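You operate a simulated robot arm through the tools that you are given. There is no shell and no other tool.

You run a simulated robot arm. Do the job below in one go: nothing can be reset, and whatever is moved stays where it is left.

TASK
Press the sleeve named on the ticket flush into the bush.
Fine: bush into the blue tray after; slide back out, no dry strokes.

Only the result counts: the job must be done as asked and must still hold three seconds after the hand-in. Knocking over, shifting, dropping, spilling or breaking anything else fails it.

THE ROBOT
A 6-joint arm with a two-finger parallel gripper, fixed in place. Base frame: the origin is on the floor under the middle of its stand, x ahead of it, y to its left, z up; the work surface is at about z = 0.8. Units: m, degrees, N and s.
With the tool pointing down near the work surface it reaches from about 0.26 to 0.68 m from the base axis. Its first joint turns from -66.0 to 66.0 degrees. Payload 2.9 kg.
Tool frame: the origin (TCP) lies between the finger pads and is the grasp point; the fingertips stand 0.03 m ahead of it; z points along the fingers, y is the line along which they close. Largest opening 0.11 m; finger width 0.02, thickness 0.01; the body of the gripper, 0.048 by 0.112 m, starts 0.055 m behind the TCP.
Orientation is that of the tool frame in the base frame, as [roll, pitch, yaw] about the fixed x, y, z axes, in that order (R = Rz(yaw) Ry(pitch) Rx(roll)). With the fingers straight down and closing along the base's y, the tool's x points along the base's -x, its y along +y and its z along -z.

THE INTERFACE
- The arm moves only by the tool move_arm. Its argument "rows" is a list of rows, each a list of 3 entries, a list of its own where there are three numbers: the turn, a rotation vector about the base's x, y, z in degrees, then the shift along the base's x, y, z in m, then the closure, from 0 (fully open) to 1 (shut). In form: [[[rx, ry, rz], [x, y, z], grip], ...]. A call has 1 to 20 rows; each row is the pose to reach, as a shift and turn from the pose commanded when the call began. Rows are played at 5 a second. More than 0.05 m and 8.6 degrees between two rows, or a gripper value outside its range, and nothing of the call is played. A pose out of reach is approached as far as the arm can. The call stops where the force on the tool passes 70 N (or 10 N more than at its start, if that is more) or the arm is blocked; 0.2 s more then pass. The fingers move at their own pace (about 0.108 m/s each) and stop on an object; they squeeze with about 43 N. The grip force told is the motor's: it shows also when the fingers shut on nothing. Time passes only in rows, and 0.2 s behind the last, so rows that repeat a pose let the fingers close. It gives the time, the measured TCP pose, the force on the tool (base axes), the opening and the grip force at its end, in the units of the frame above (readings bear some noise), with the torque about the TCP (base axes, N m) and any sound that the robot's microphone picked up.
- Cameras (640 x 400 px; columns grow to the right, rows downward): "scene" is fixed at [0.084, 0.4366, 1.3896]; the picture's right is [-0.71, -0.71, 0.00], its down [-0.37, 0.37, -0.85] and it looks along [0.60, -0.60, -0.52] (base axes); focal length 251 px, centre (320, 200). "wrist" rides on the gripper at [0.072, 0.017, -0.103] in the tool frame; the picture's right is [-0.23, 0.97, 0.00], its down [-0.76, -0.18, -0.62] and it looks along [-0.61, -0.14, 0.78] (tool axes); focal length 222 px, centre (320, 200). There is no depth. A picture from a camera that has moved, and an enlarged one, comes with that camera's place and axes in the base frame and with its lens.
- camera(camera): a new picture of that camera. It takes no simulated time.
- enlarge(camera, box): a new picture of the part [left, top, right, bottom] of that camera's present view, enlarged. It takes no simulated time.
- finish_job(): hands the job in; it is judged then, once.

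Places have to be worked out from the pictures, the camera data and where the tool is seen. Open the gripper and draw the arm clear of the work before you hand the job in, unless the task says otherwise.

The tools are called as a command line: name --argument value ..., lists and objects as JSON in quotes. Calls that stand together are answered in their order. move_arm: Moves the arm, as the interface text tells. Its arguments: {"type":"object","properties":{"rows":{"type":"array","items":{"type":"array"}}},"required":["rows"]} The other tools are called the same way: camera (camera) takes a picture; enlarge (camera, box) takes an enlarged picture of a part of a camera's view; finish_job () hands the job in.

At the start:

```text
time_s: 0.0
position: [0.3482, -0.1717, 1.2802]
tcp_rot: [180.0, 0.0, -180.0]
force: [-0.8, -0.1, -0.7]
wrist_torque: [0.01, 0.02, -0.02]
width: 0.1102
finger_force: 0.0
```

scene: 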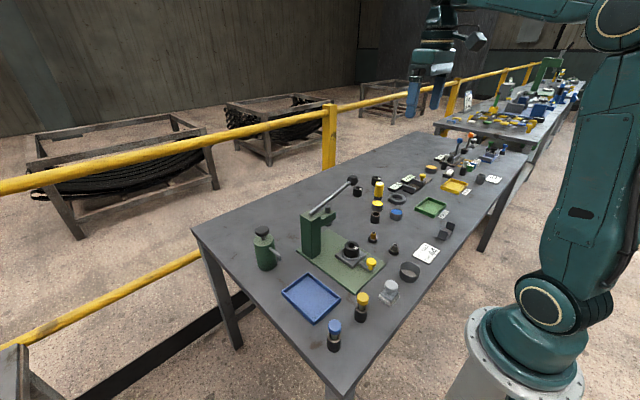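
wrist: 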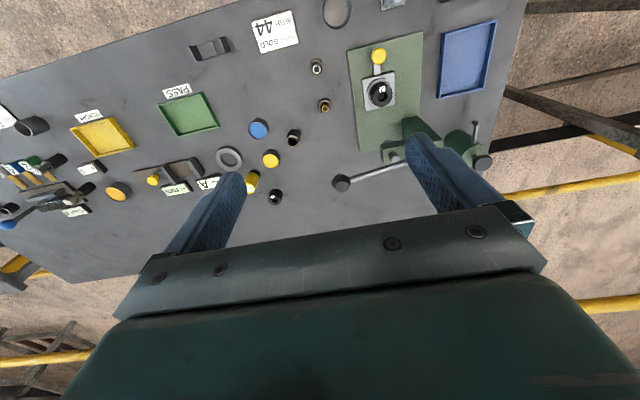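

The scene shows a bench with an arbor press, a blue tray, and many small parts, plus cards that may be the ticket. I'll enlarge the views to read the ticket and identify the parts.

enlarge --camera "wrist" --box '[180, 0, 340, 100]'

enlarge --camera "wrist" --box '[320, 0, 520, 200]'

enlarge --camera "scene" --box '[280, 160, 480, 300]'

enlarge --camera "scene" --box '[240, 220, 440, 360]'

enlarge --camera "wrist" --box '[0, 80, 320, 240]'

```text
4.00 times, centred on (260, 50) of wrist
camera zoom: at [0.2747, -0.1557, 1.3834], right [0.23, 0.97, 0.0], down [0.76, -0.18, 0.62], along [0.61, -0.14, -0.78], focal length 888 px, centre (560, 800)
```

zoom: 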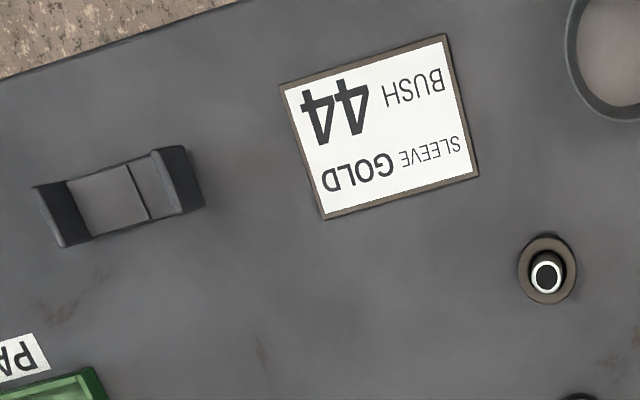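

```text
2.00 times, centred on (420, 100) of wrist
camera zoom: at [0.2747, -0.1557, 1.3834], right [0.23, 0.97, 0.0], down [0.76, -0.18, 0.62], along [0.61, -0.14, -0.78], focal length 444 px, centre (120, 400)
```

zoom: 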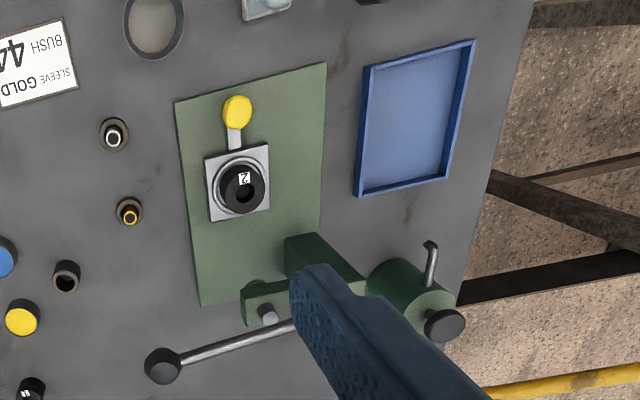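

```text
2.86 times, centred on (380, 230) of scene
camera zoom: at [0.084, 0.4366, 1.3896], right [-0.71, -0.71, 0.0], down [-0.37, 0.37, -0.85], along [0.6, -0.6, -0.52], focal length 718 px, centre (149, 114)
```

zoom: 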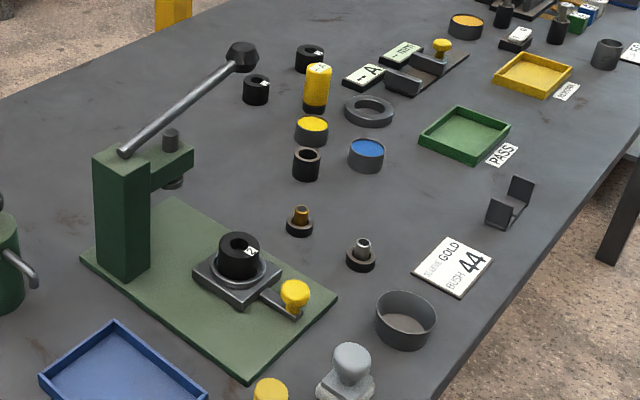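

```text
2.86 times, centred on (340, 290) of scene
camera zoom: at [0.084, 0.4366, 1.3896], right [-0.71, -0.71, 0.0], down [-0.37, 0.37, -0.85], along [0.6, -0.6, -0.52], focal length 718 px, centre (263, -57)
```

zoom: 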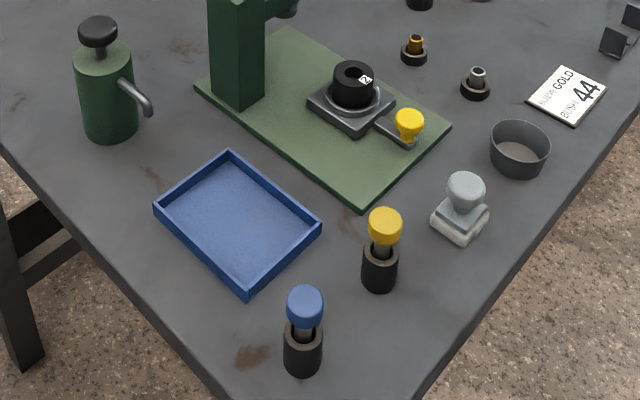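

```text
2.00 times, centred on (160, 160) of wrist
camera zoom: at [0.2747, -0.1557, 1.3834], right [0.23, 0.97, 0.0], down [0.76, -0.18, 0.62], along [0.61, -0.14, -0.78], focal length 444 px, centre (640, 280)
```

zoom: 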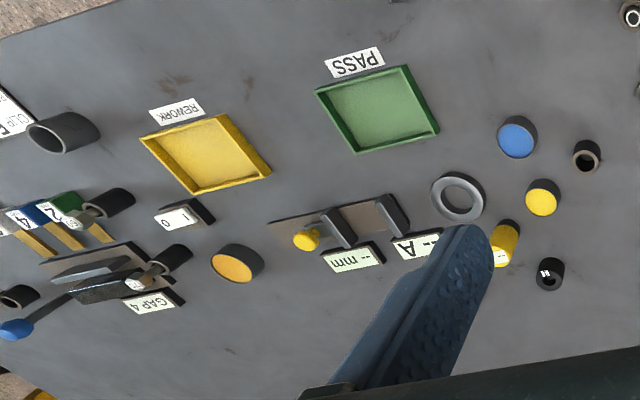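

The ticket reads "SLEEVE GOLD, BUSH 44". I need the numbers on the bushes, so I'll zoom tightly on each labelled black bush and the sleeves.

enlarge --camera "wrist" --box '[360, 70, 400, 110]'

enlarge --camera "wrist" --box '[240, 110, 340, 210]'

enlarge --camera "scene" --box '[335, 165, 415, 215]'

enlarge --camera "scene" --box '[330, 225, 410, 275]'

enlarge --camera "scene" --box '[420, 130, 520, 190]'

enlarge --camera "scene" --box '[290, 170, 370, 250]'

```text
10.00 times, centred on (380, 90) of wrist
camera zoom: at [0.2747, -0.1557, 1.3834], right [0.23, 0.97, 0.0], down [0.76, -0.18, 0.62], along [0.61, -0.14, -0.78], focal length 2221 px, centre (-280, 1300)
```

zoom: 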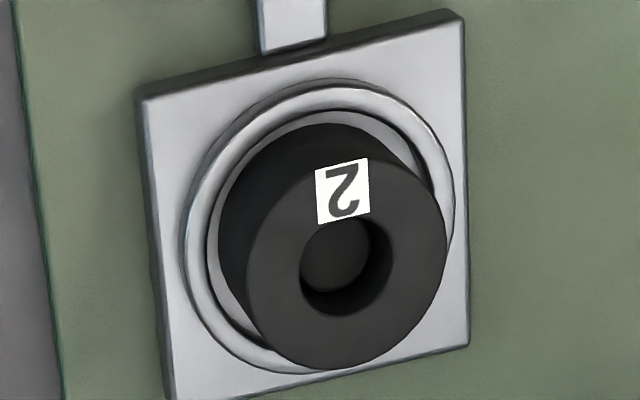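

```text
4.00 times, centred on (290, 160) of wrist
camera zoom: at [0.2747, -0.1557, 1.3834], right [0.23, 0.97, 0.0], down [0.76, -0.18, 0.62], along [0.61, -0.14, -0.78], focal length 888 px, centre (440, 360)
```

zoom: 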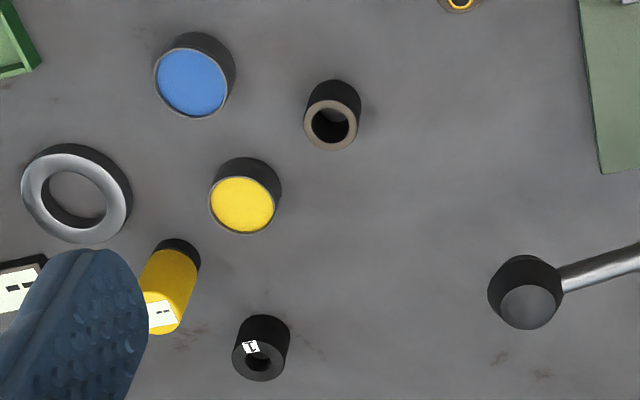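

```text
8.00 times, centred on (375, 190) of scene
camera zoom: at [0.084, 0.4366, 1.3896], right [-0.71, -0.71, 0.0], down [-0.37, 0.37, -0.85], along [0.6, -0.6, -0.52], focal length 2011 px, centre (-120, 280)
```

zoom: 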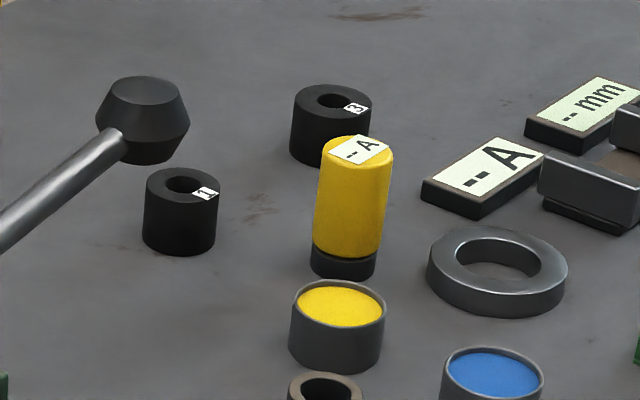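

```text
8.00 times, centred on (370, 250) of scene
camera zoom: at [0.084, 0.4366, 1.3896], right [-0.71, -0.71, 0.0], down [-0.37, 0.37, -0.85], along [0.6, -0.6, -0.52], focal length 2011 px, centre (-80, -200)
```

zoom: 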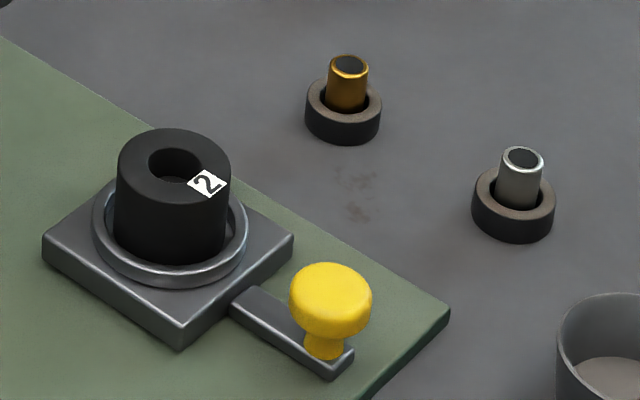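

```text
6.40 times, centred on (470, 160) of scene
camera zoom: at [0.084, 0.4366, 1.3896], right [-0.71, -0.71, 0.0], down [-0.37, 0.37, -0.85], along [0.6, -0.6, -0.52], focal length 1609 px, centre (-640, 456)
```

zoom: 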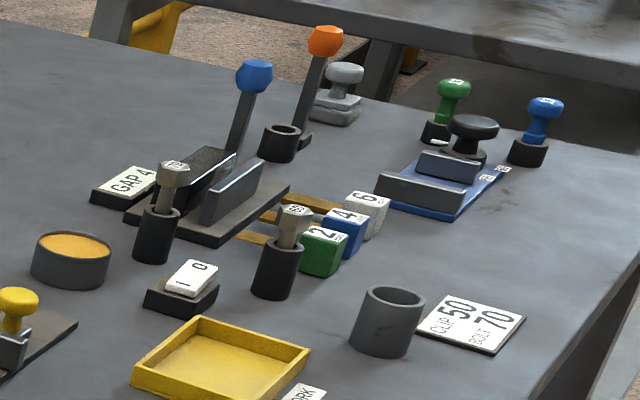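

```text
5.00 times, centred on (330, 210) of scene
camera zoom: at [0.084, 0.4366, 1.3896], right [-0.71, -0.71, 0.0], down [-0.37, 0.37, -0.85], along [0.6, -0.6, -0.52], focal length 1257 px, centre (270, 150)
```

zoom: 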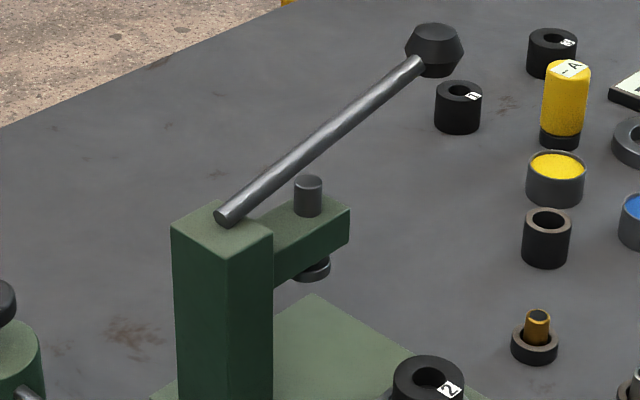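

The bushes carry numbers 1, 2 and 3, with displays reading "-- A" and "-- mm", so "44" may be a measured value (Shore A hardness, or mm). I'll zoom further on the displays, the yellow instrument, the bushes and the vessels before moving.

enlarge --camera "scene" --box '[360, 165, 440, 215]'

enlarge --camera "scene" --box '[365, 172, 397, 192]'

enlarge --camera "scene" --box '[340, 172, 372, 202]'

enlarge --camera "scene" --box '[240, 215, 300, 275]'

enlarge --camera "wrist" --box '[310, 0, 410, 50]'

enlarge --camera "scene" --box '[340, 255, 420, 325]'

```text
8.00 times, centred on (400, 190) of scene
camera zoom: at [0.084, 0.4366, 1.3896], right [-0.71, -0.71, 0.0], down [-0.37, 0.37, -0.85], along [0.6, -0.6, -0.52], focal length 2011 px, centre (-320, 280)
```

zoom: 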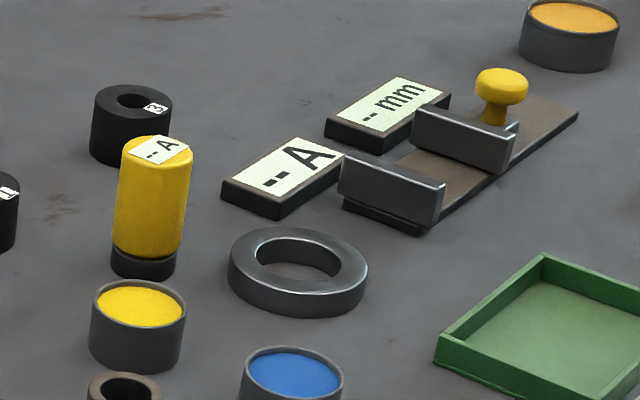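

```text
16.00 times, centred on (381, 182) of scene
camera zoom: at [0.084, 0.4366, 1.3896], right [-0.71, -0.71, 0.0], down [-0.37, 0.37, -0.85], along [0.6, -0.6, -0.52], focal length 4023 px, centre (-656, 488)
```

zoom: 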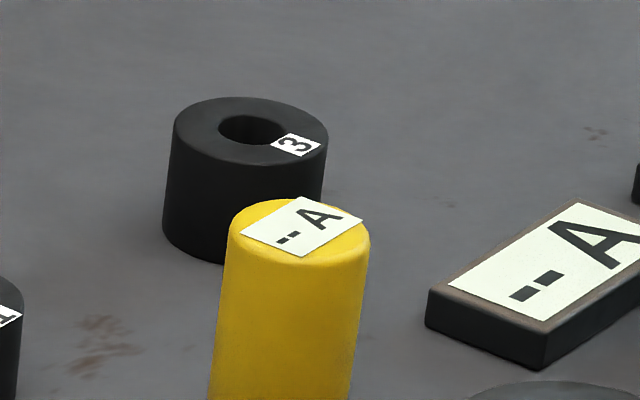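

```text
13.33 times, centred on (356, 187) of scene
camera zoom: at [0.084, 0.4366, 1.3896], right [-0.71, -0.71, 0.0], down [-0.37, 0.37, -0.85], along [0.6, -0.6, -0.52], focal length 3352 px, centre (-160, 373)
```

zoom: 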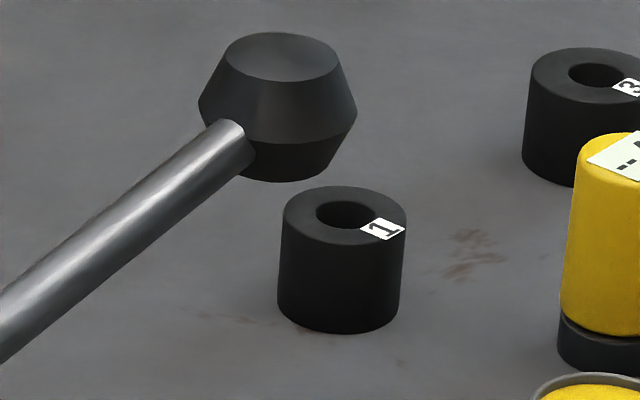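

```text
6.67 times, centred on (270, 245) of scene
camera zoom: at [0.084, 0.4366, 1.3896], right [-0.71, -0.71, 0.0], down [-0.37, 0.37, -0.85], along [0.6, -0.6, -0.52], focal length 1676 px, centre (653, -100)
```

zoom: 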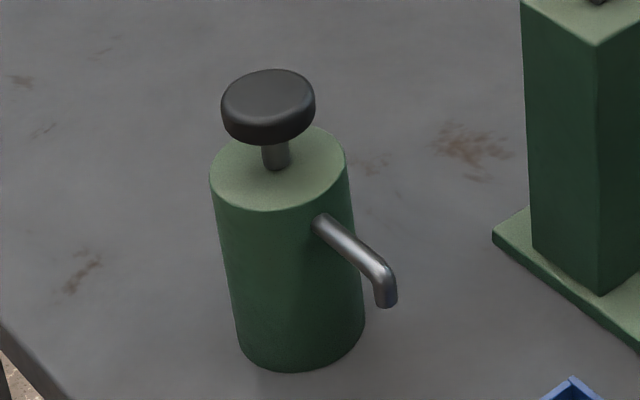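

```text
6.40 times, centred on (360, 25) of wrist
camera zoom: at [0.2747, -0.1557, 1.3834], right [0.23, 0.97, 0.0], down [0.76, -0.18, 0.62], along [0.61, -0.14, -0.78], focal length 1422 px, centre (64, 1320)
```

zoom: 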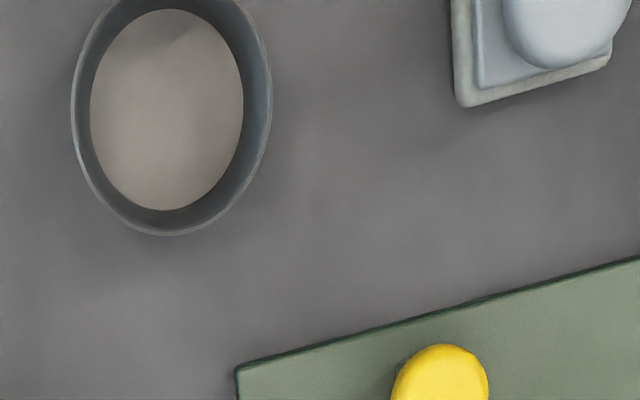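

```text
5.71 times, centred on (380, 290) of scene
camera zoom: at [0.084, 0.4366, 1.3896], right [-0.71, -0.71, 0.0], down [-0.37, 0.37, -0.85], along [0.6, -0.6, -0.52], focal length 1437 px, centre (-23, -314)
```

zoom: 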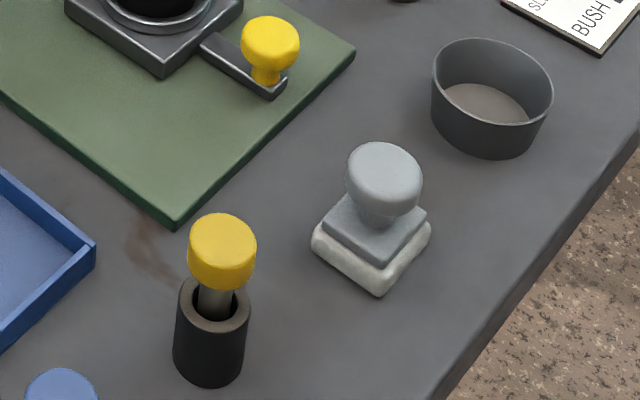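

My triangulation puts bush 2 on the slide at about (0.43, -0.05) with its top at z≈0.86. The gold sleeve is at (0.437, -0.184), the lever knob at (0.54, -0.17, 1.0) and the yellow "A" instrument (likely a Shore A durometer) at (0.59, -0.44). I'll swing toward the instrument at a safe height to look closer.

move_arm --rows '[[[0, 0, -8], [0.0, -0.03, -0.02], 0], [[0, 0, -16], [0.0, -0.06, -0.04], 0], [[0, 0, -24], [0.01, -0.09, -0.06], 0], [[0, 0, -32], [0.02, -0.11, -0.08], 0], [[0, 0, -37], [0.03, -0.13, -0.1], 0], [[0, 0, -37], [0.04, -0.14, -0.12], 0]]'

camera --camera "wrist"

camera --camera "scene"

```text
time_s: 1.4
position: [0.3876, -0.3112, 1.1607]
tcp_rot: [180.0, 0.0, 142.8]
force: [0.2, 0.5, 0.5]
wrist_torque: [-0.01, 0.04, -0.05]
width: 0.1101
finger_force: 0.0
```

```text
taken
camera wrist: at [0.3391, -0.2539, 1.2626], right [0.77, 0.64, 0.0], down [0.5, -0.6, 0.62], along [0.4, -0.48, -0.78], focal length 222 px, centre (320, 200)
```

wrist: 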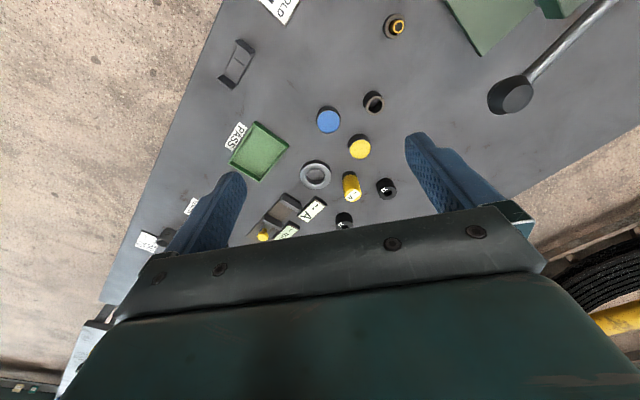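

```text
taken
```

scene: 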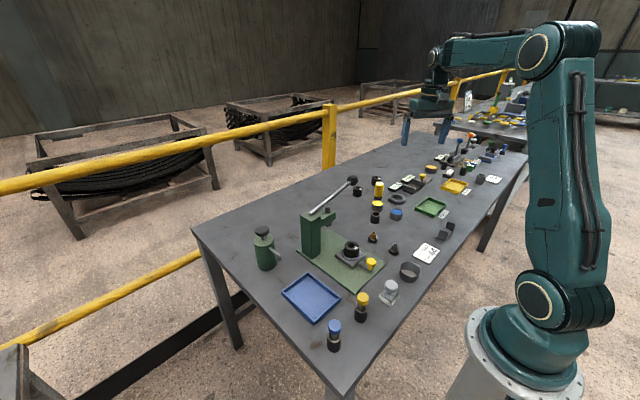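

The durometer and bushes 1 and 3 are in view. I'll enlarge them for exact positions.

enlarge --camera "wrist" --box '[300, 120, 420, 240]'

enlarge --camera "wrist" --box '[330, 160, 380, 210]'

enlarge --camera "wrist" --box '[350, 80, 400, 130]'

```text
3.33 times, centred on (360, 180) of wrist
camera zoom: at [0.3391, -0.2539, 1.2626], right [0.77, 0.64, 0.0], down [0.5, -0.6, 0.62], along [0.4, -0.48, -0.78], focal length 740 px, centre (187, 267)
```

zoom: 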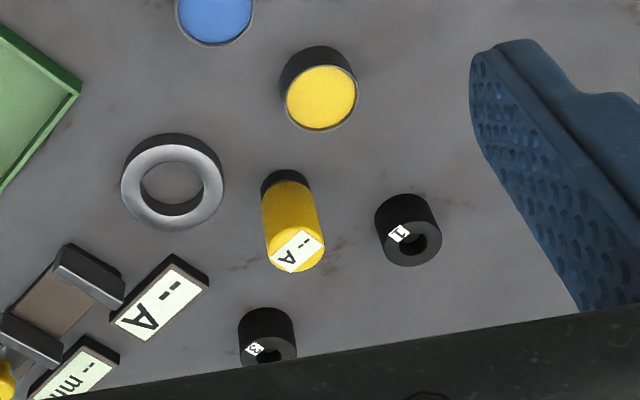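

```text
8.00 times, centred on (355, 185) of wrist
camera zoom: at [0.3391, -0.2539, 1.2626], right [0.77, 0.64, 0.0], down [0.5, -0.6, 0.62], along [0.4, -0.48, -0.78], focal length 1777 px, centre (40, 320)
```

zoom: 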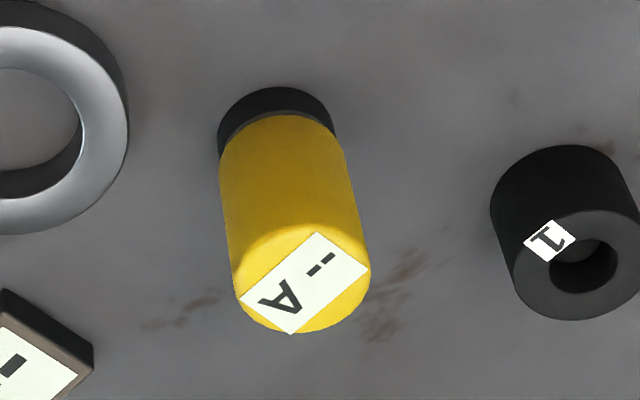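

```text
8.00 times, centred on (375, 105) of wrist
camera zoom: at [0.3391, -0.2539, 1.2626], right [0.77, 0.64, 0.0], down [0.5, -0.6, 0.62], along [0.4, -0.48, -0.78], focal length 1777 px, centre (-120, 960)
```

zoom: 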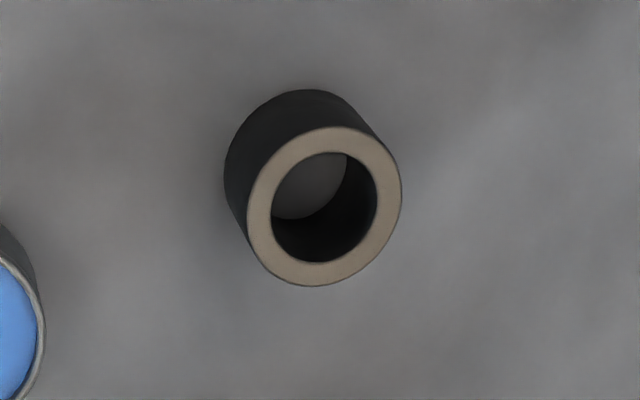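

I place the durometer at (0.586, -0.439), about 36 mm in diameter and 70 mm tall. Bush 1 is at (0.664, -0.398) and bush 3 at (0.66, -0.54). It lies past the straight-down reach, so I'll approach tilted 25° outward, with the fingers part-open to clear its neighbours.

move_arm --rows '[[[0, 0, 0], [0.03, -0.02, -0.03], 0.36], [[-5, -6.6, 0], [0.06, -0.04, -0.06], 0.36], [[-10, -13.2, 0], [0.09, -0.06, -0.09], 0.36], [[-15.1, -19.9, 0], [0.12, -0.08, -0.12], 0.36], [[-15.1, -19.9, 0], [0.15, -0.1, -0.15], 0.36], [[-15.1, -19.9, 0], [0.175, -0.114, -0.18], 0.36], [[-15.1, -19.9, 0], [0.198, -0.128, -0.21], 0.36]]'

camera --camera "wrist"

camera --camera "scene"

```text
time_s: 3.0
position: [0.585, -0.4374, 0.9514]
tcp_rot: [-179.8, 25.1, 143.0]
force: [0.2, 0.0, 0.3]
wrist_torque: [0.01, -0.02, 0.0]
width: 0.0702
finger_force: 0.1
```

```text
taken
camera wrist: at [0.507, -0.3589, 1.0135], right [0.75, 0.65, 0.09], down [0.23, -0.4, 0.89], along [0.62, -0.64, -0.45], focal length 222 px, centre (320, 200)
```

wrist: 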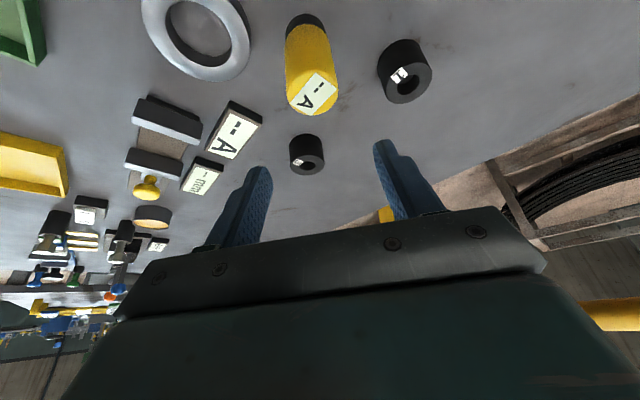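

```text
taken
```

scene: 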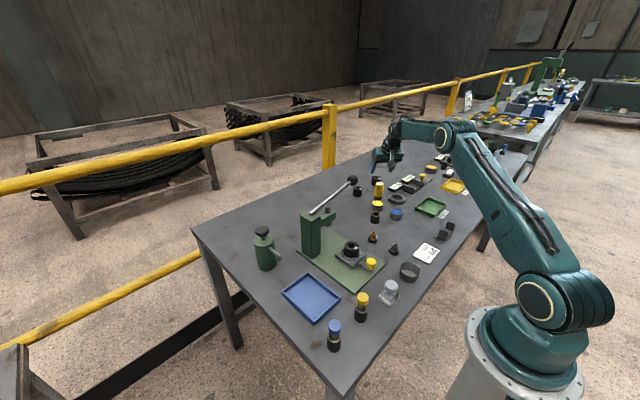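

The pose was reached comfortably. I'll zoom on the durometer from here to refine its position before descending.

enlarge --camera "wrist" --box '[260, 0, 460, 125]'

enlarge --camera "scene" --box '[350, 120, 430, 210]'

```text
3.20 times, centred on (360, 62) of wrist
camera zoom: at [0.507, -0.3589, 1.0135], right [0.75, 0.65, 0.09], down [0.23, -0.4, 0.89], along [0.62, -0.64, -0.45], focal length 711 px, centre (192, 640)
```

zoom: 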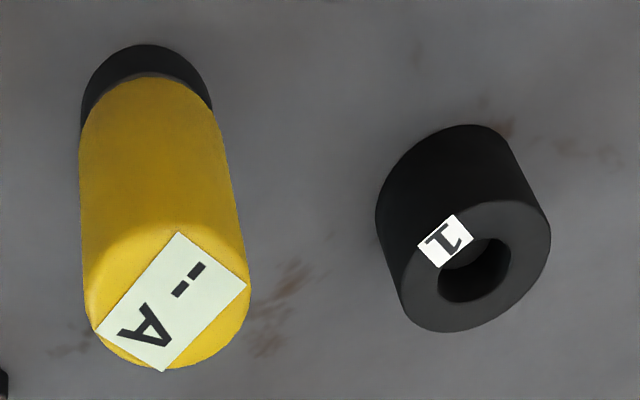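

```text
4.44 times, centred on (390, 165) of scene
camera zoom: at [0.084, 0.4366, 1.3896], right [-0.71, -0.71, 0.0], down [-0.37, 0.37, -0.85], along [0.6, -0.6, -0.52], focal length 1117 px, centre (9, 356)
```

zoom: 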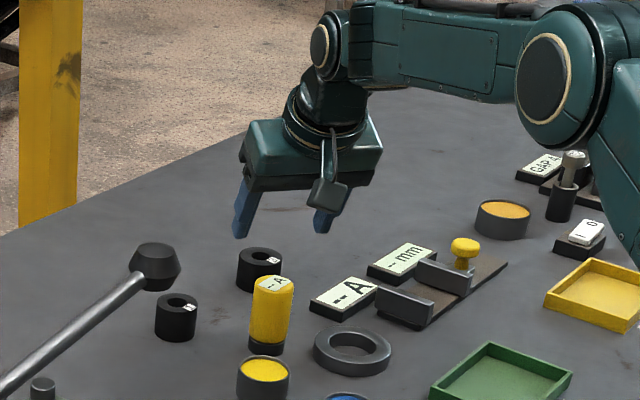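

The durometer's axis is at about (0.584, -0.436), directly under the tool point. I'll descend to grip it at mid-body and close.

move_arm --rows '[[[0, 0, 0], [0, 0, -0.03], 0.36], [[0, 0, 0], [0, 0, -0.06], 0.36], [[0, 0, 0], [0, 0.001, -0.09], 0.36], [[0, 0, 0], [0, 0.001, -0.108], 0.36], [[0, 0, 0], [0, 0.001, -0.108], 0.36]]'

camera --camera "wrist"

enlarge --camera "scene" --box '[350, 140, 430, 210]'

```text
time_s: 4.2
position: [0.5841, -0.4387, 0.8429]
tcp_rot: [-179.9, 25.0, 142.9]
force: [-0.2, 0.1, 0.4]
wrist_torque: [-0.02, 0.0, 0.01]
width: 0.0705
finger_force: 0.1
```

```text
taken
camera wrist: at [0.5075, -0.3591, 0.9056], right [0.75, 0.65, 0.09], down [0.23, -0.4, 0.89], along [0.62, -0.64, -0.45], focal length 222 px, centre (320, 200)
```

wrist: 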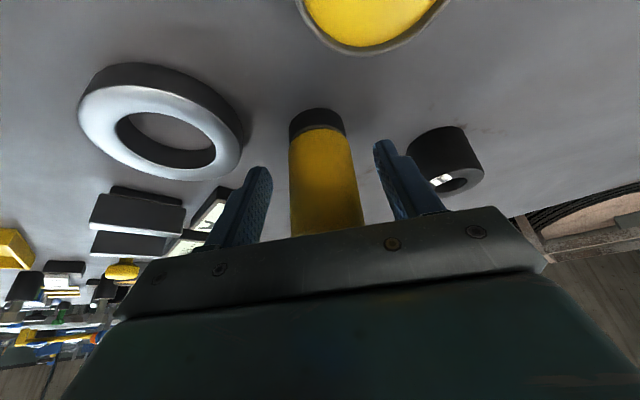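

```text
5.71 times, centred on (390, 175) of scene
camera zoom: at [0.084, 0.4366, 1.3896], right [-0.71, -0.71, 0.0], down [-0.37, 0.37, -0.85], along [0.6, -0.6, -0.52], focal length 1437 px, centre (-80, 343)
```

zoom: 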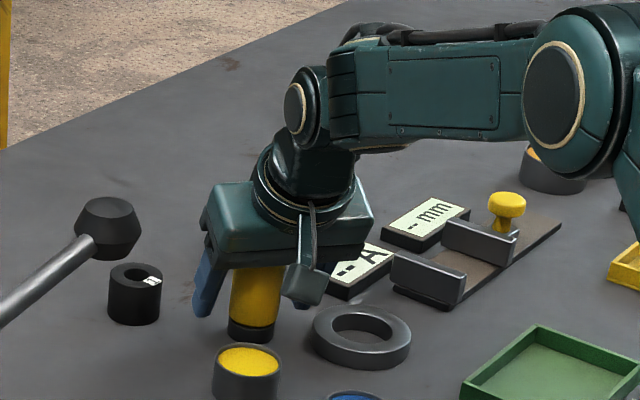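

The durometer stands centred between the fingers. I'll close on it, then lift a little and check.

move_arm --rows '[[[0, 0, 0], [0, 0, 0], 0.7], [[0, 0, 0], [0, 0, 0], 0.75], [[0, 0, 0], [0, 0, 0], 0.75], [[0, 0, 0], [0, 0, 0.02], 0.75], [[0, 0, 0], [0, 0, 0.06], 0.75], [[0, 0, 0], [0, 0, 0.1], 0.75]]'

camera --camera "wrist"

enlarge --camera "scene" --box '[350, 130, 430, 200]'

```text
time_s: 5.6
position: [0.5857, -0.4371, 0.9436]
tcp_rot: [-179.9, 25.0, 143.0]
force: [0.1, -0.3, -0.7]
wrist_torque: [-0.02, -0.01, 0.0]
width: 0.0368
finger_force: 42.8
```

```text
taken
camera wrist: at [0.508, -0.359, 1.0061], right [0.75, 0.65, 0.09], down [0.24, -0.4, 0.89], along [0.62, -0.64, -0.45], focal length 222 px, centre (320, 200)
```

wrist: 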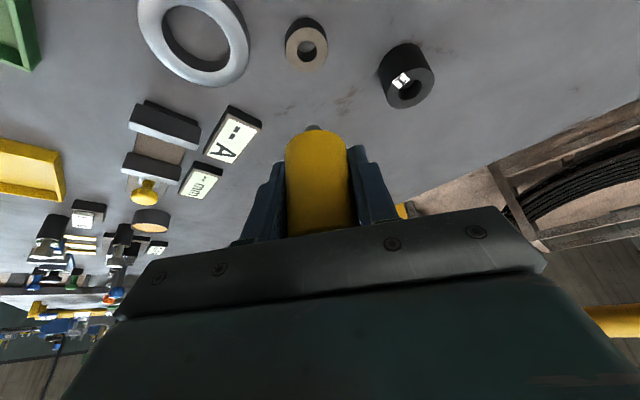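

```text
5.71 times, centred on (390, 165) of scene
camera zoom: at [0.084, 0.4366, 1.3896], right [-0.71, -0.71, 0.0], down [-0.37, 0.37, -0.85], along [0.6, -0.6, -0.52], focal length 1437 px, centre (-80, 400)
```

zoom: 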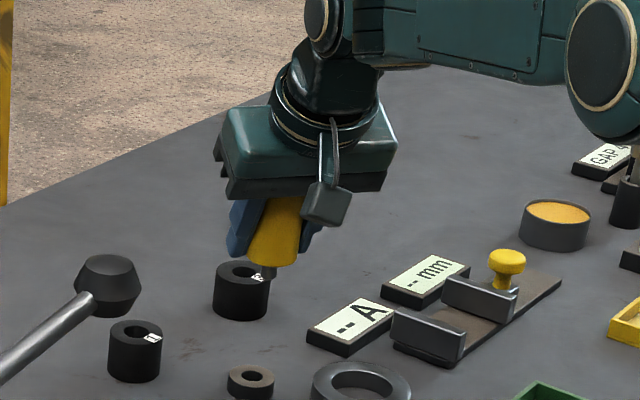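

The yellow instrument lifted out of a small stand ring left on the bench, so it is a probe with a tip at the bottom. I'll zoom to check whether it is still vertical in the grip.

enlarge --camera "scene" --box '[370, 150, 410, 190]'

enlarge --camera "wrist" --box '[240, 100, 400, 240]'

enlarge --camera "wrist" --box '[270, 0, 450, 120]'

```text
10.00 times, centred on (390, 170) of scene
camera zoom: at [0.084, 0.4366, 1.3896], right [-0.71, -0.71, 0.0], down [-0.37, 0.37, -0.85], along [0.6, -0.6, -0.52], focal length 2514 px, centre (-380, 500)
```

zoom: 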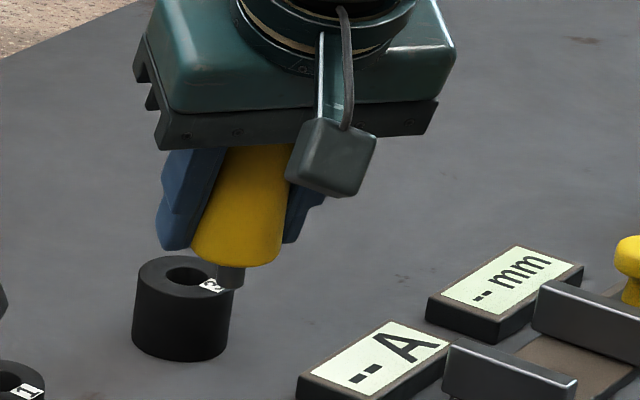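

```text
2.86 times, centred on (320, 170) of wrist
camera zoom: at [0.508, -0.359, 1.0061], right [0.75, 0.65, 0.09], down [0.24, -0.4, 0.89], along [0.62, -0.64, -0.45], focal length 635 px, centre (320, 286)
```

zoom: 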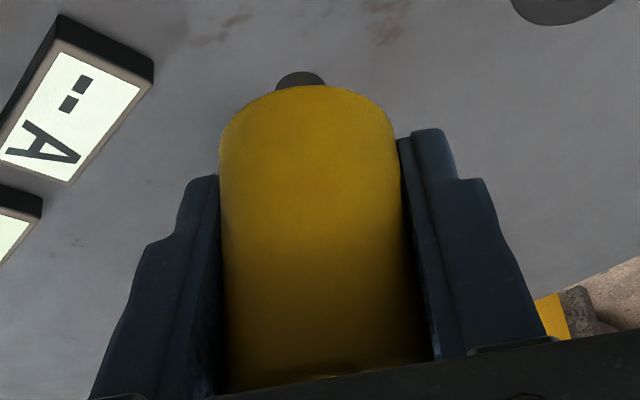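

```text
3.33 times, centred on (360, 60) of wrist
camera zoom: at [0.508, -0.359, 1.0061], right [0.75, 0.65, 0.09], down [0.24, -0.4, 0.89], along [0.62, -0.64, -0.45], focal length 740 px, centre (187, 667)
```

zoom: 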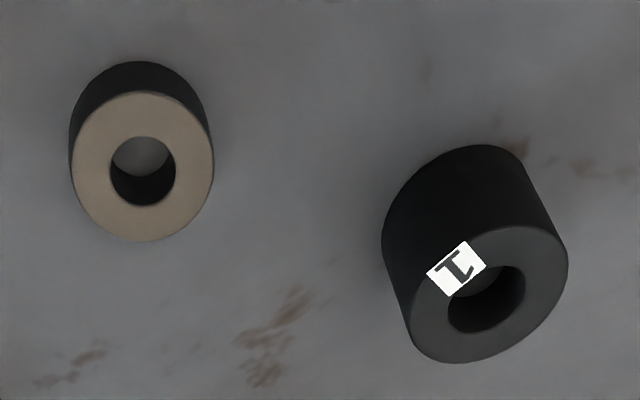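

The stem leaves the body along the vertical, so the probe is held upright. It now needs to reach the top annulus of bush 2 at (0.432, -0.051), and I'll carry it there inside of the lever knob while turning the yaw with it.

move_arm --rows '[[[0, 0, 0], [0, 0, 0.04], 0.75], [[0, 0, 0], [-0.035, 0.02, 0.06], 0.75], [[0, 0, 3], [-0.075, 0.04, 0.06], 0.75], [[0, 0, 6], [-0.115, 0.065, 0.06], 0.75], [[0, 0, 10], [-0.145, 0.1, 0.06], 0.75], [[0, 0, 14], [-0.165, 0.143, 0.06], 0.75], [[0, 0, 18], [-0.18, 0.188, 0.06], 0.75], [[0, 0, 22], [-0.19, 0.233, 0.06], 0.75], [[0, 0, 26], [-0.188, 0.28, 0.06], 0.75], [[0, 0, 28], [-0.175, 0.325, 0.05], 0.75], [[0, 0, 28], [-0.16, 0.362, 0.04], 0.75], [[0, 0, 28], [-0.154, 0.37, 0.02], 0.75]]'

camera --camera "wrist"

enlarge --camera "scene" --box '[280, 170, 440, 290]'

```text
time_s: 8.2
position: [0.4332, -0.0695, 0.9626]
tcp_rot: [-179.9, 25.0, 171.0]
force: [0.3, 0.3, -0.7]
wrist_torque: [-0.02, -0.06, -0.01]
width: 0.0366
finger_force: 42.7
```

```text
taken
camera wrist: at [0.3259, -0.0366, 1.0255], right [0.36, 0.93, 0.09], down [0.39, -0.24, 0.89], along [0.85, -0.28, -0.45], focal length 222 px, centre (320, 200)
```

wrist: 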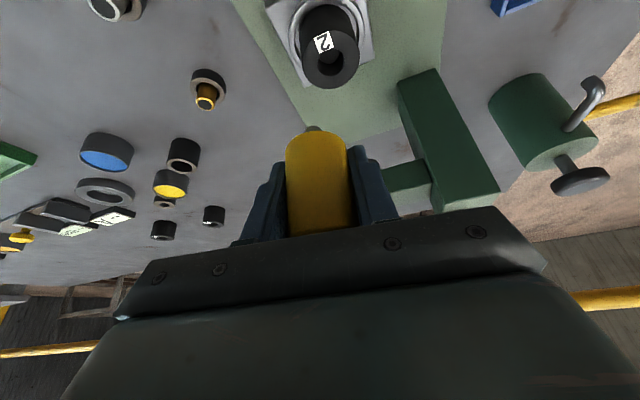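

```text
3.33 times, centred on (360, 230) of scene
camera zoom: at [0.084, 0.4366, 1.3896], right [-0.71, -0.71, 0.0], down [-0.37, 0.37, -0.85], along [0.6, -0.6, -0.52], focal length 838 px, centre (187, 100)
```

zoom: 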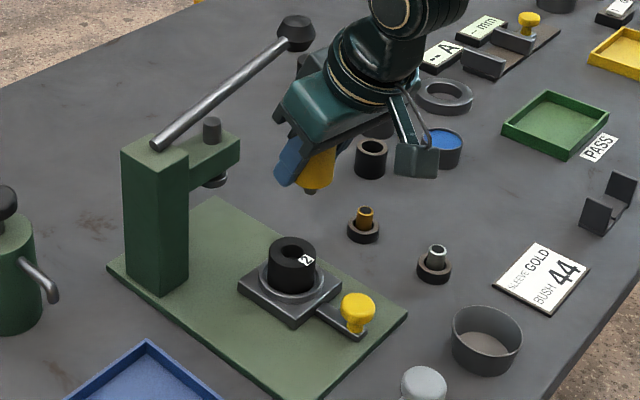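

Bush 2's top centre works out at (0.430, -0.050), z≈0.86. I'll place the probe tip over the annulus on its -y side, away from the hole and the label, and lower it to just above.

move_arm --rows '[[[0, 0, 0], [-0.003, 0.003, -0.02], 0.75], [[0, 0, 0], [-0.003, 0.003, -0.04], 0.75], [[0, 0, 0], [-0.003, 0.003, -0.055], 0.75], [[0, 0, 0], [-0.003, 0.003, -0.055], 0.75]]'

camera --camera "wrist"

enlarge --camera "scene" --box '[325, 200, 385, 270]'

```text
time_s: 9.2
position: [0.4274, -0.0664, 0.9076]
tcp_rot: [-179.9, 25.1, 171.0]
force: [0.1, 0.7, -0.6]
wrist_torque: [0.02, 0.0, -0.01]
width: 0.0367
finger_force: 43.5
```

```text
taken
camera wrist: at [0.3222, -0.0334, 0.9702], right [0.36, 0.93, 0.09], down [0.39, -0.24, 0.89], along [0.85, -0.28, -0.45], focal length 222 px, centre (320, 200)
```

wrist: 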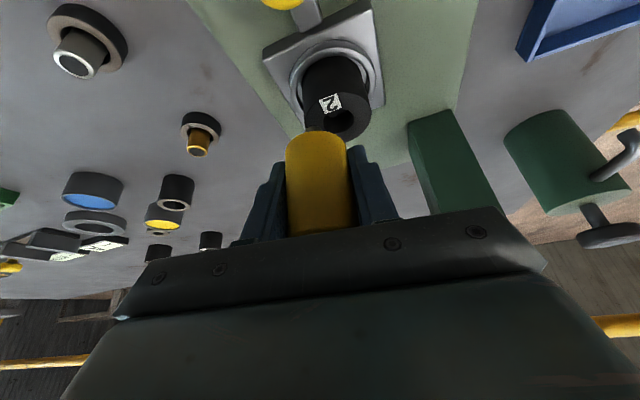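

```text
5.71 times, centred on (355, 235) of scene
camera zoom: at [0.084, 0.4366, 1.3896], right [-0.71, -0.71, 0.0], down [-0.37, 0.37, -0.85], along [0.6, -0.6, -0.52], focal length 1437 px, centre (120, 0)
```

zoom: 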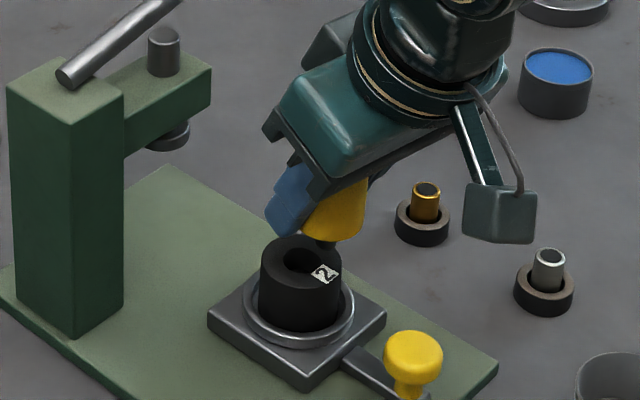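

The probe tip is just above the rim on the far side. I'll lower it in small steps, watching force and the display.

move_arm --rows '[[[0, 0, 0], [0, 0, -0.004], 0.75], [[0, 0, 0], [0, 0, -0.008], 0.75]]'

enlarge --camera "scene" --box '[325, 200, 385, 270]'

enlarge --camera "scene" --box '[375, 165, 435, 205]'

```text
time_s: 9.8
position: [0.4324, -0.0656, 0.9037]
tcp_rot: [-179.8, 25.8, 171.0]
force: [-0.7, 0.4, 36.7]
wrist_torque: [0.07, 0.06, -0.01]
width: 0.0365
finger_force: 42.8
```

```text
5.71 times, centred on (355, 235) of scene
camera zoom: at [0.0835, 0.4367, 1.3896], right [-0.71, -0.71, 0.0], down [-0.37, 0.37, -0.85], along [0.6, -0.6, -0.52], focal length 1437 px, centre (120, 0)
```

zoom: 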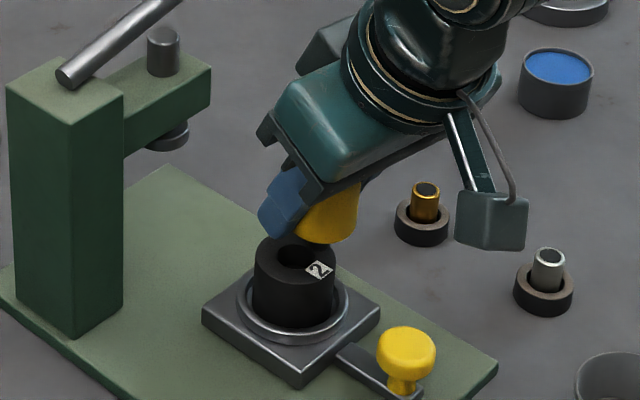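

```text
10.00 times, centred on (405, 185) of scene
camera zoom: at [0.0835, 0.4367, 1.3896], right [-0.71, -0.71, 0.0], down [-0.37, 0.37, -0.85], along [0.6, -0.6, -0.52], focal length 2514 px, centre (-530, 350)
```

zoom: 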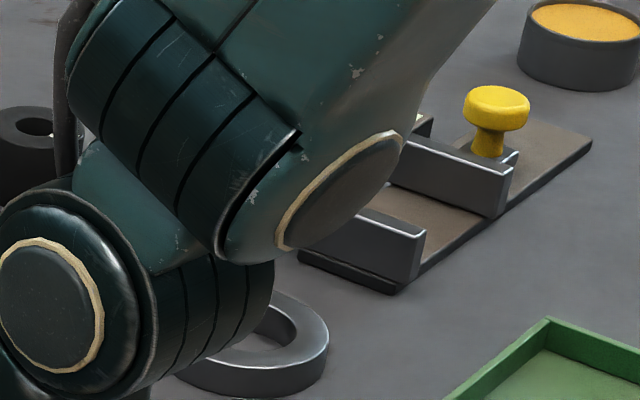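

Contact was made at about 37 N. The arm hides the display from the scene camera, so I'll read it from the wrist camera.

camera --camera "wrist"

enlarge --camera "wrist" --box '[30, 225, 130, 285]'

enlarge --camera "scene" --box '[335, 210, 365, 260]'

```text
taken
camera wrist: at [0.325, -0.033, 0.9649], right [0.35, 0.93, 0.1], down [0.38, -0.24, 0.89], along [0.85, -0.28, -0.44], focal length 222 px, centre (320, 200)
```

wrist: 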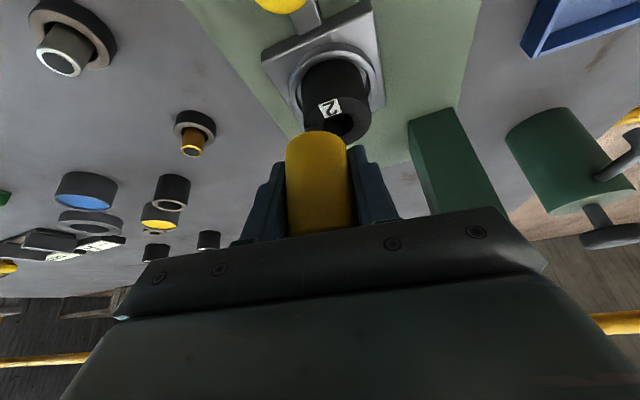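

```text
6.40 times, centred on (80, 255) of wrist
camera zoom: at [0.325, -0.033, 0.9649], right [0.35, 0.93, 0.1], down [0.38, -0.24, 0.89], along [0.85, -0.28, -0.44], focal length 1422 px, centre (1856, -152)
```

zoom: 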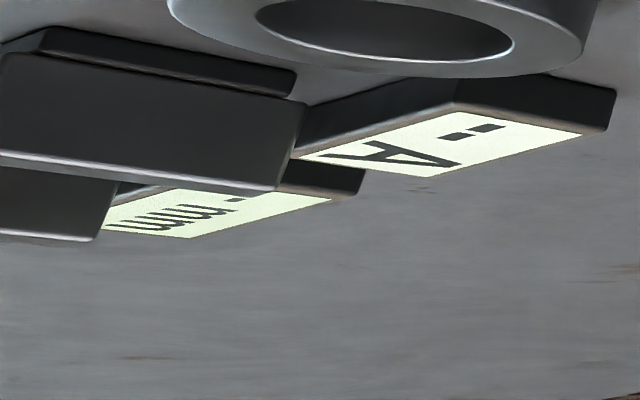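

```text
8.00 times, centred on (350, 235) of scene
camera zoom: at [0.0835, 0.4367, 1.3896], right [-0.71, -0.71, 0.0], down [-0.37, 0.37, -0.85], along [0.6, -0.6, -0.52], focal length 2011 px, centre (80, -80)
```

zoom: 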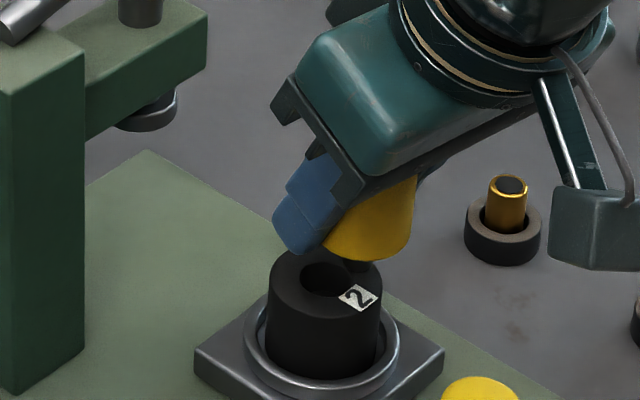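

The display still shows "--". It may need dwell time, so I'll hold the contact for a second and look again.

move_arm --rows '[[[0, 0, 0], [0, 0, 0], 0.75], [[0, 0, 0], [0, 0, 0], 0.75], [[0, 0, 0], [0, 0, 0], 0.75], [[0, 0, 0], [0, 0, 0], 0.75], [[0, 0, 0], [0, 0, 0], 0.75], [[0, 0, 0], [0, 0, 0], 0.75]]'

enlarge --camera "wrist" --box '[30, 225, 130, 285]'

enlarge --camera "wrist" --box '[260, 40, 420, 160]'

enlarge --camera "scene" --box '[335, 220, 375, 260]'

```text
time_s: 11.2
position: [0.4309, -0.0672, 0.9032]
tcp_rot: [-179.9, 25.6, 170.9]
force: [1.0, 1.0, 42.7]
wrist_torque: [0.11, -0.06, -0.01]
width: 0.0367
finger_force: 43.0
```

```text
6.40 times, centred on (80, 255) of wrist
camera zoom: at [0.3241, -0.0331, 0.9646], right [0.35, 0.93, 0.1], down [0.38, -0.24, 0.89], along [0.85, -0.28, -0.44], focal length 1422 px, centre (1856, -152)
```

zoom: 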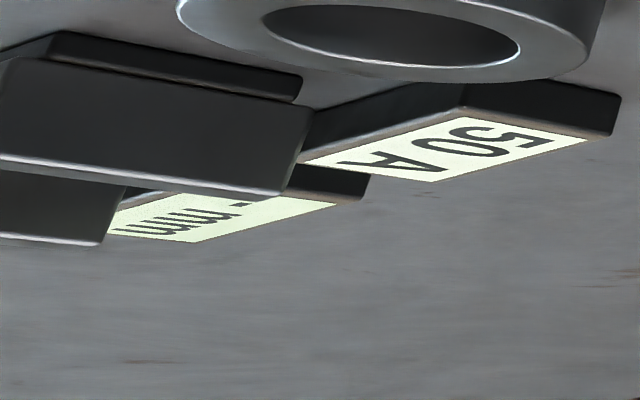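

```text
3.33 times, centred on (340, 100) of wrist
camera zoom: at [0.3241, -0.0331, 0.9646], right [0.35, 0.93, 0.1], down [0.38, -0.24, 0.89], along [0.85, -0.28, -0.44], focal length 740 px, centre (253, 533)
```

zoom: 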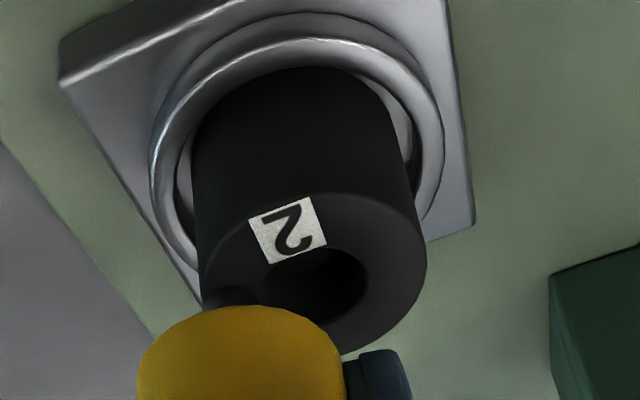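

```text
10.00 times, centred on (355, 240) of scene
camera zoom: at [0.0834, 0.4367, 1.3896], right [-0.71, -0.71, 0.0], down [-0.37, 0.37, -0.85], along [0.6, -0.6, -0.52], focal length 2514 px, centre (-30, -200)
```

zoom: 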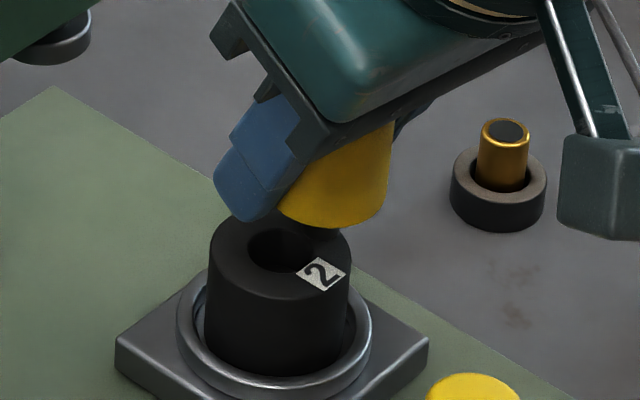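

The repeater now reads "50 A" for bush 2, so the ticket's 44 is a Shore A hardness and bush 2 is the wrong one. I'll lift off and carry the probe to bush 1 at (0.664, -0.398).

move_arm --rows '[[[0, 0, 0], [0, 0, 0.03], 0.75], [[0, 0, 0], [-0.01, -0.02, 0.065], 0.75], [[0, 0, 0], [-0.03, -0.06, 0.07], 0.75], [[0, 0, -3], [-0.04, -0.105, 0.07], 0.75], [[0, 0, -6], [-0.04, -0.15, 0.07], 0.75], [[0, 0, -9], [-0.035, -0.195, 0.07], 0.75], [[0, 0, -12], [-0.02, -0.24, 0.07], 0.75], [[0, 0, -15], [0.01, -0.275, 0.07], 0.75], [[0, 0, -18], [0.045, -0.305, 0.07], 0.75], [[0, 0, -21], [0.085, -0.325, 0.07], 0.75], [[0, 0, -23], [0.13, -0.335, 0.07], 0.75], [[0, 0, -23], [0.175, -0.34, 0.065], 0.75], [[0, 0, -23], [0.21, -0.345, 0.06], 0.75], [[0, 0, -23], [0.229, -0.346, 0.06], 0.75]]'

camera --camera "wrist"

enlarge --camera "scene" --box '[330, 130, 430, 210]'

```text
time_s: 14.2
position: [0.6469, -0.403, 0.9559]
tcp_rot: [-179.9, 24.7, 148.0]
force: [-0.5, -0.7, -0.9]
wrist_torque: [-0.02, 0.0, 0.0]
width: 0.0364
finger_force: 43.4
out of reach, approached as far as the arm can: row 14
```

```text
taken
camera wrist: at [0.5618, -0.3321, 1.019], right [0.69, 0.72, 0.09], down [0.27, -0.38, 0.89], along [0.67, -0.59, -0.46], focal length 222 px, centre (320, 200)
```

wrist: 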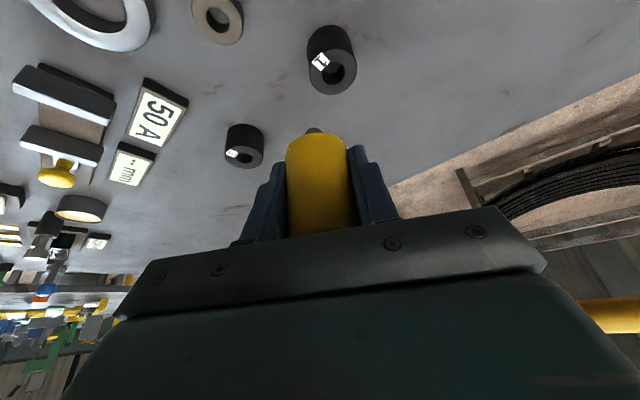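

```text
5.00 times, centred on (380, 170) of scene
camera zoom: at [0.084, 0.4366, 1.3896], right [-0.71, -0.71, 0.0], down [-0.37, 0.37, -0.85], along [0.6, -0.6, -0.52], focal length 1257 px, centre (20, 350)
```

zoom: 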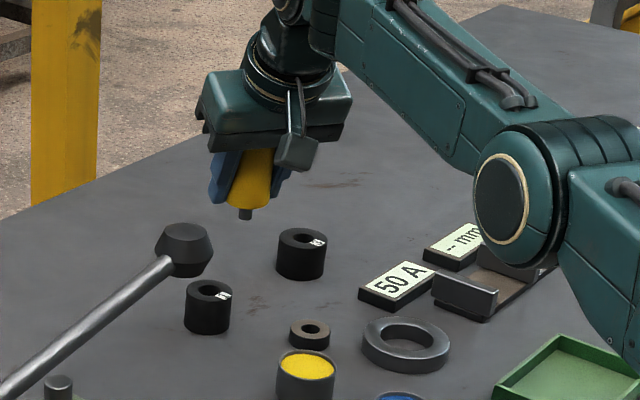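

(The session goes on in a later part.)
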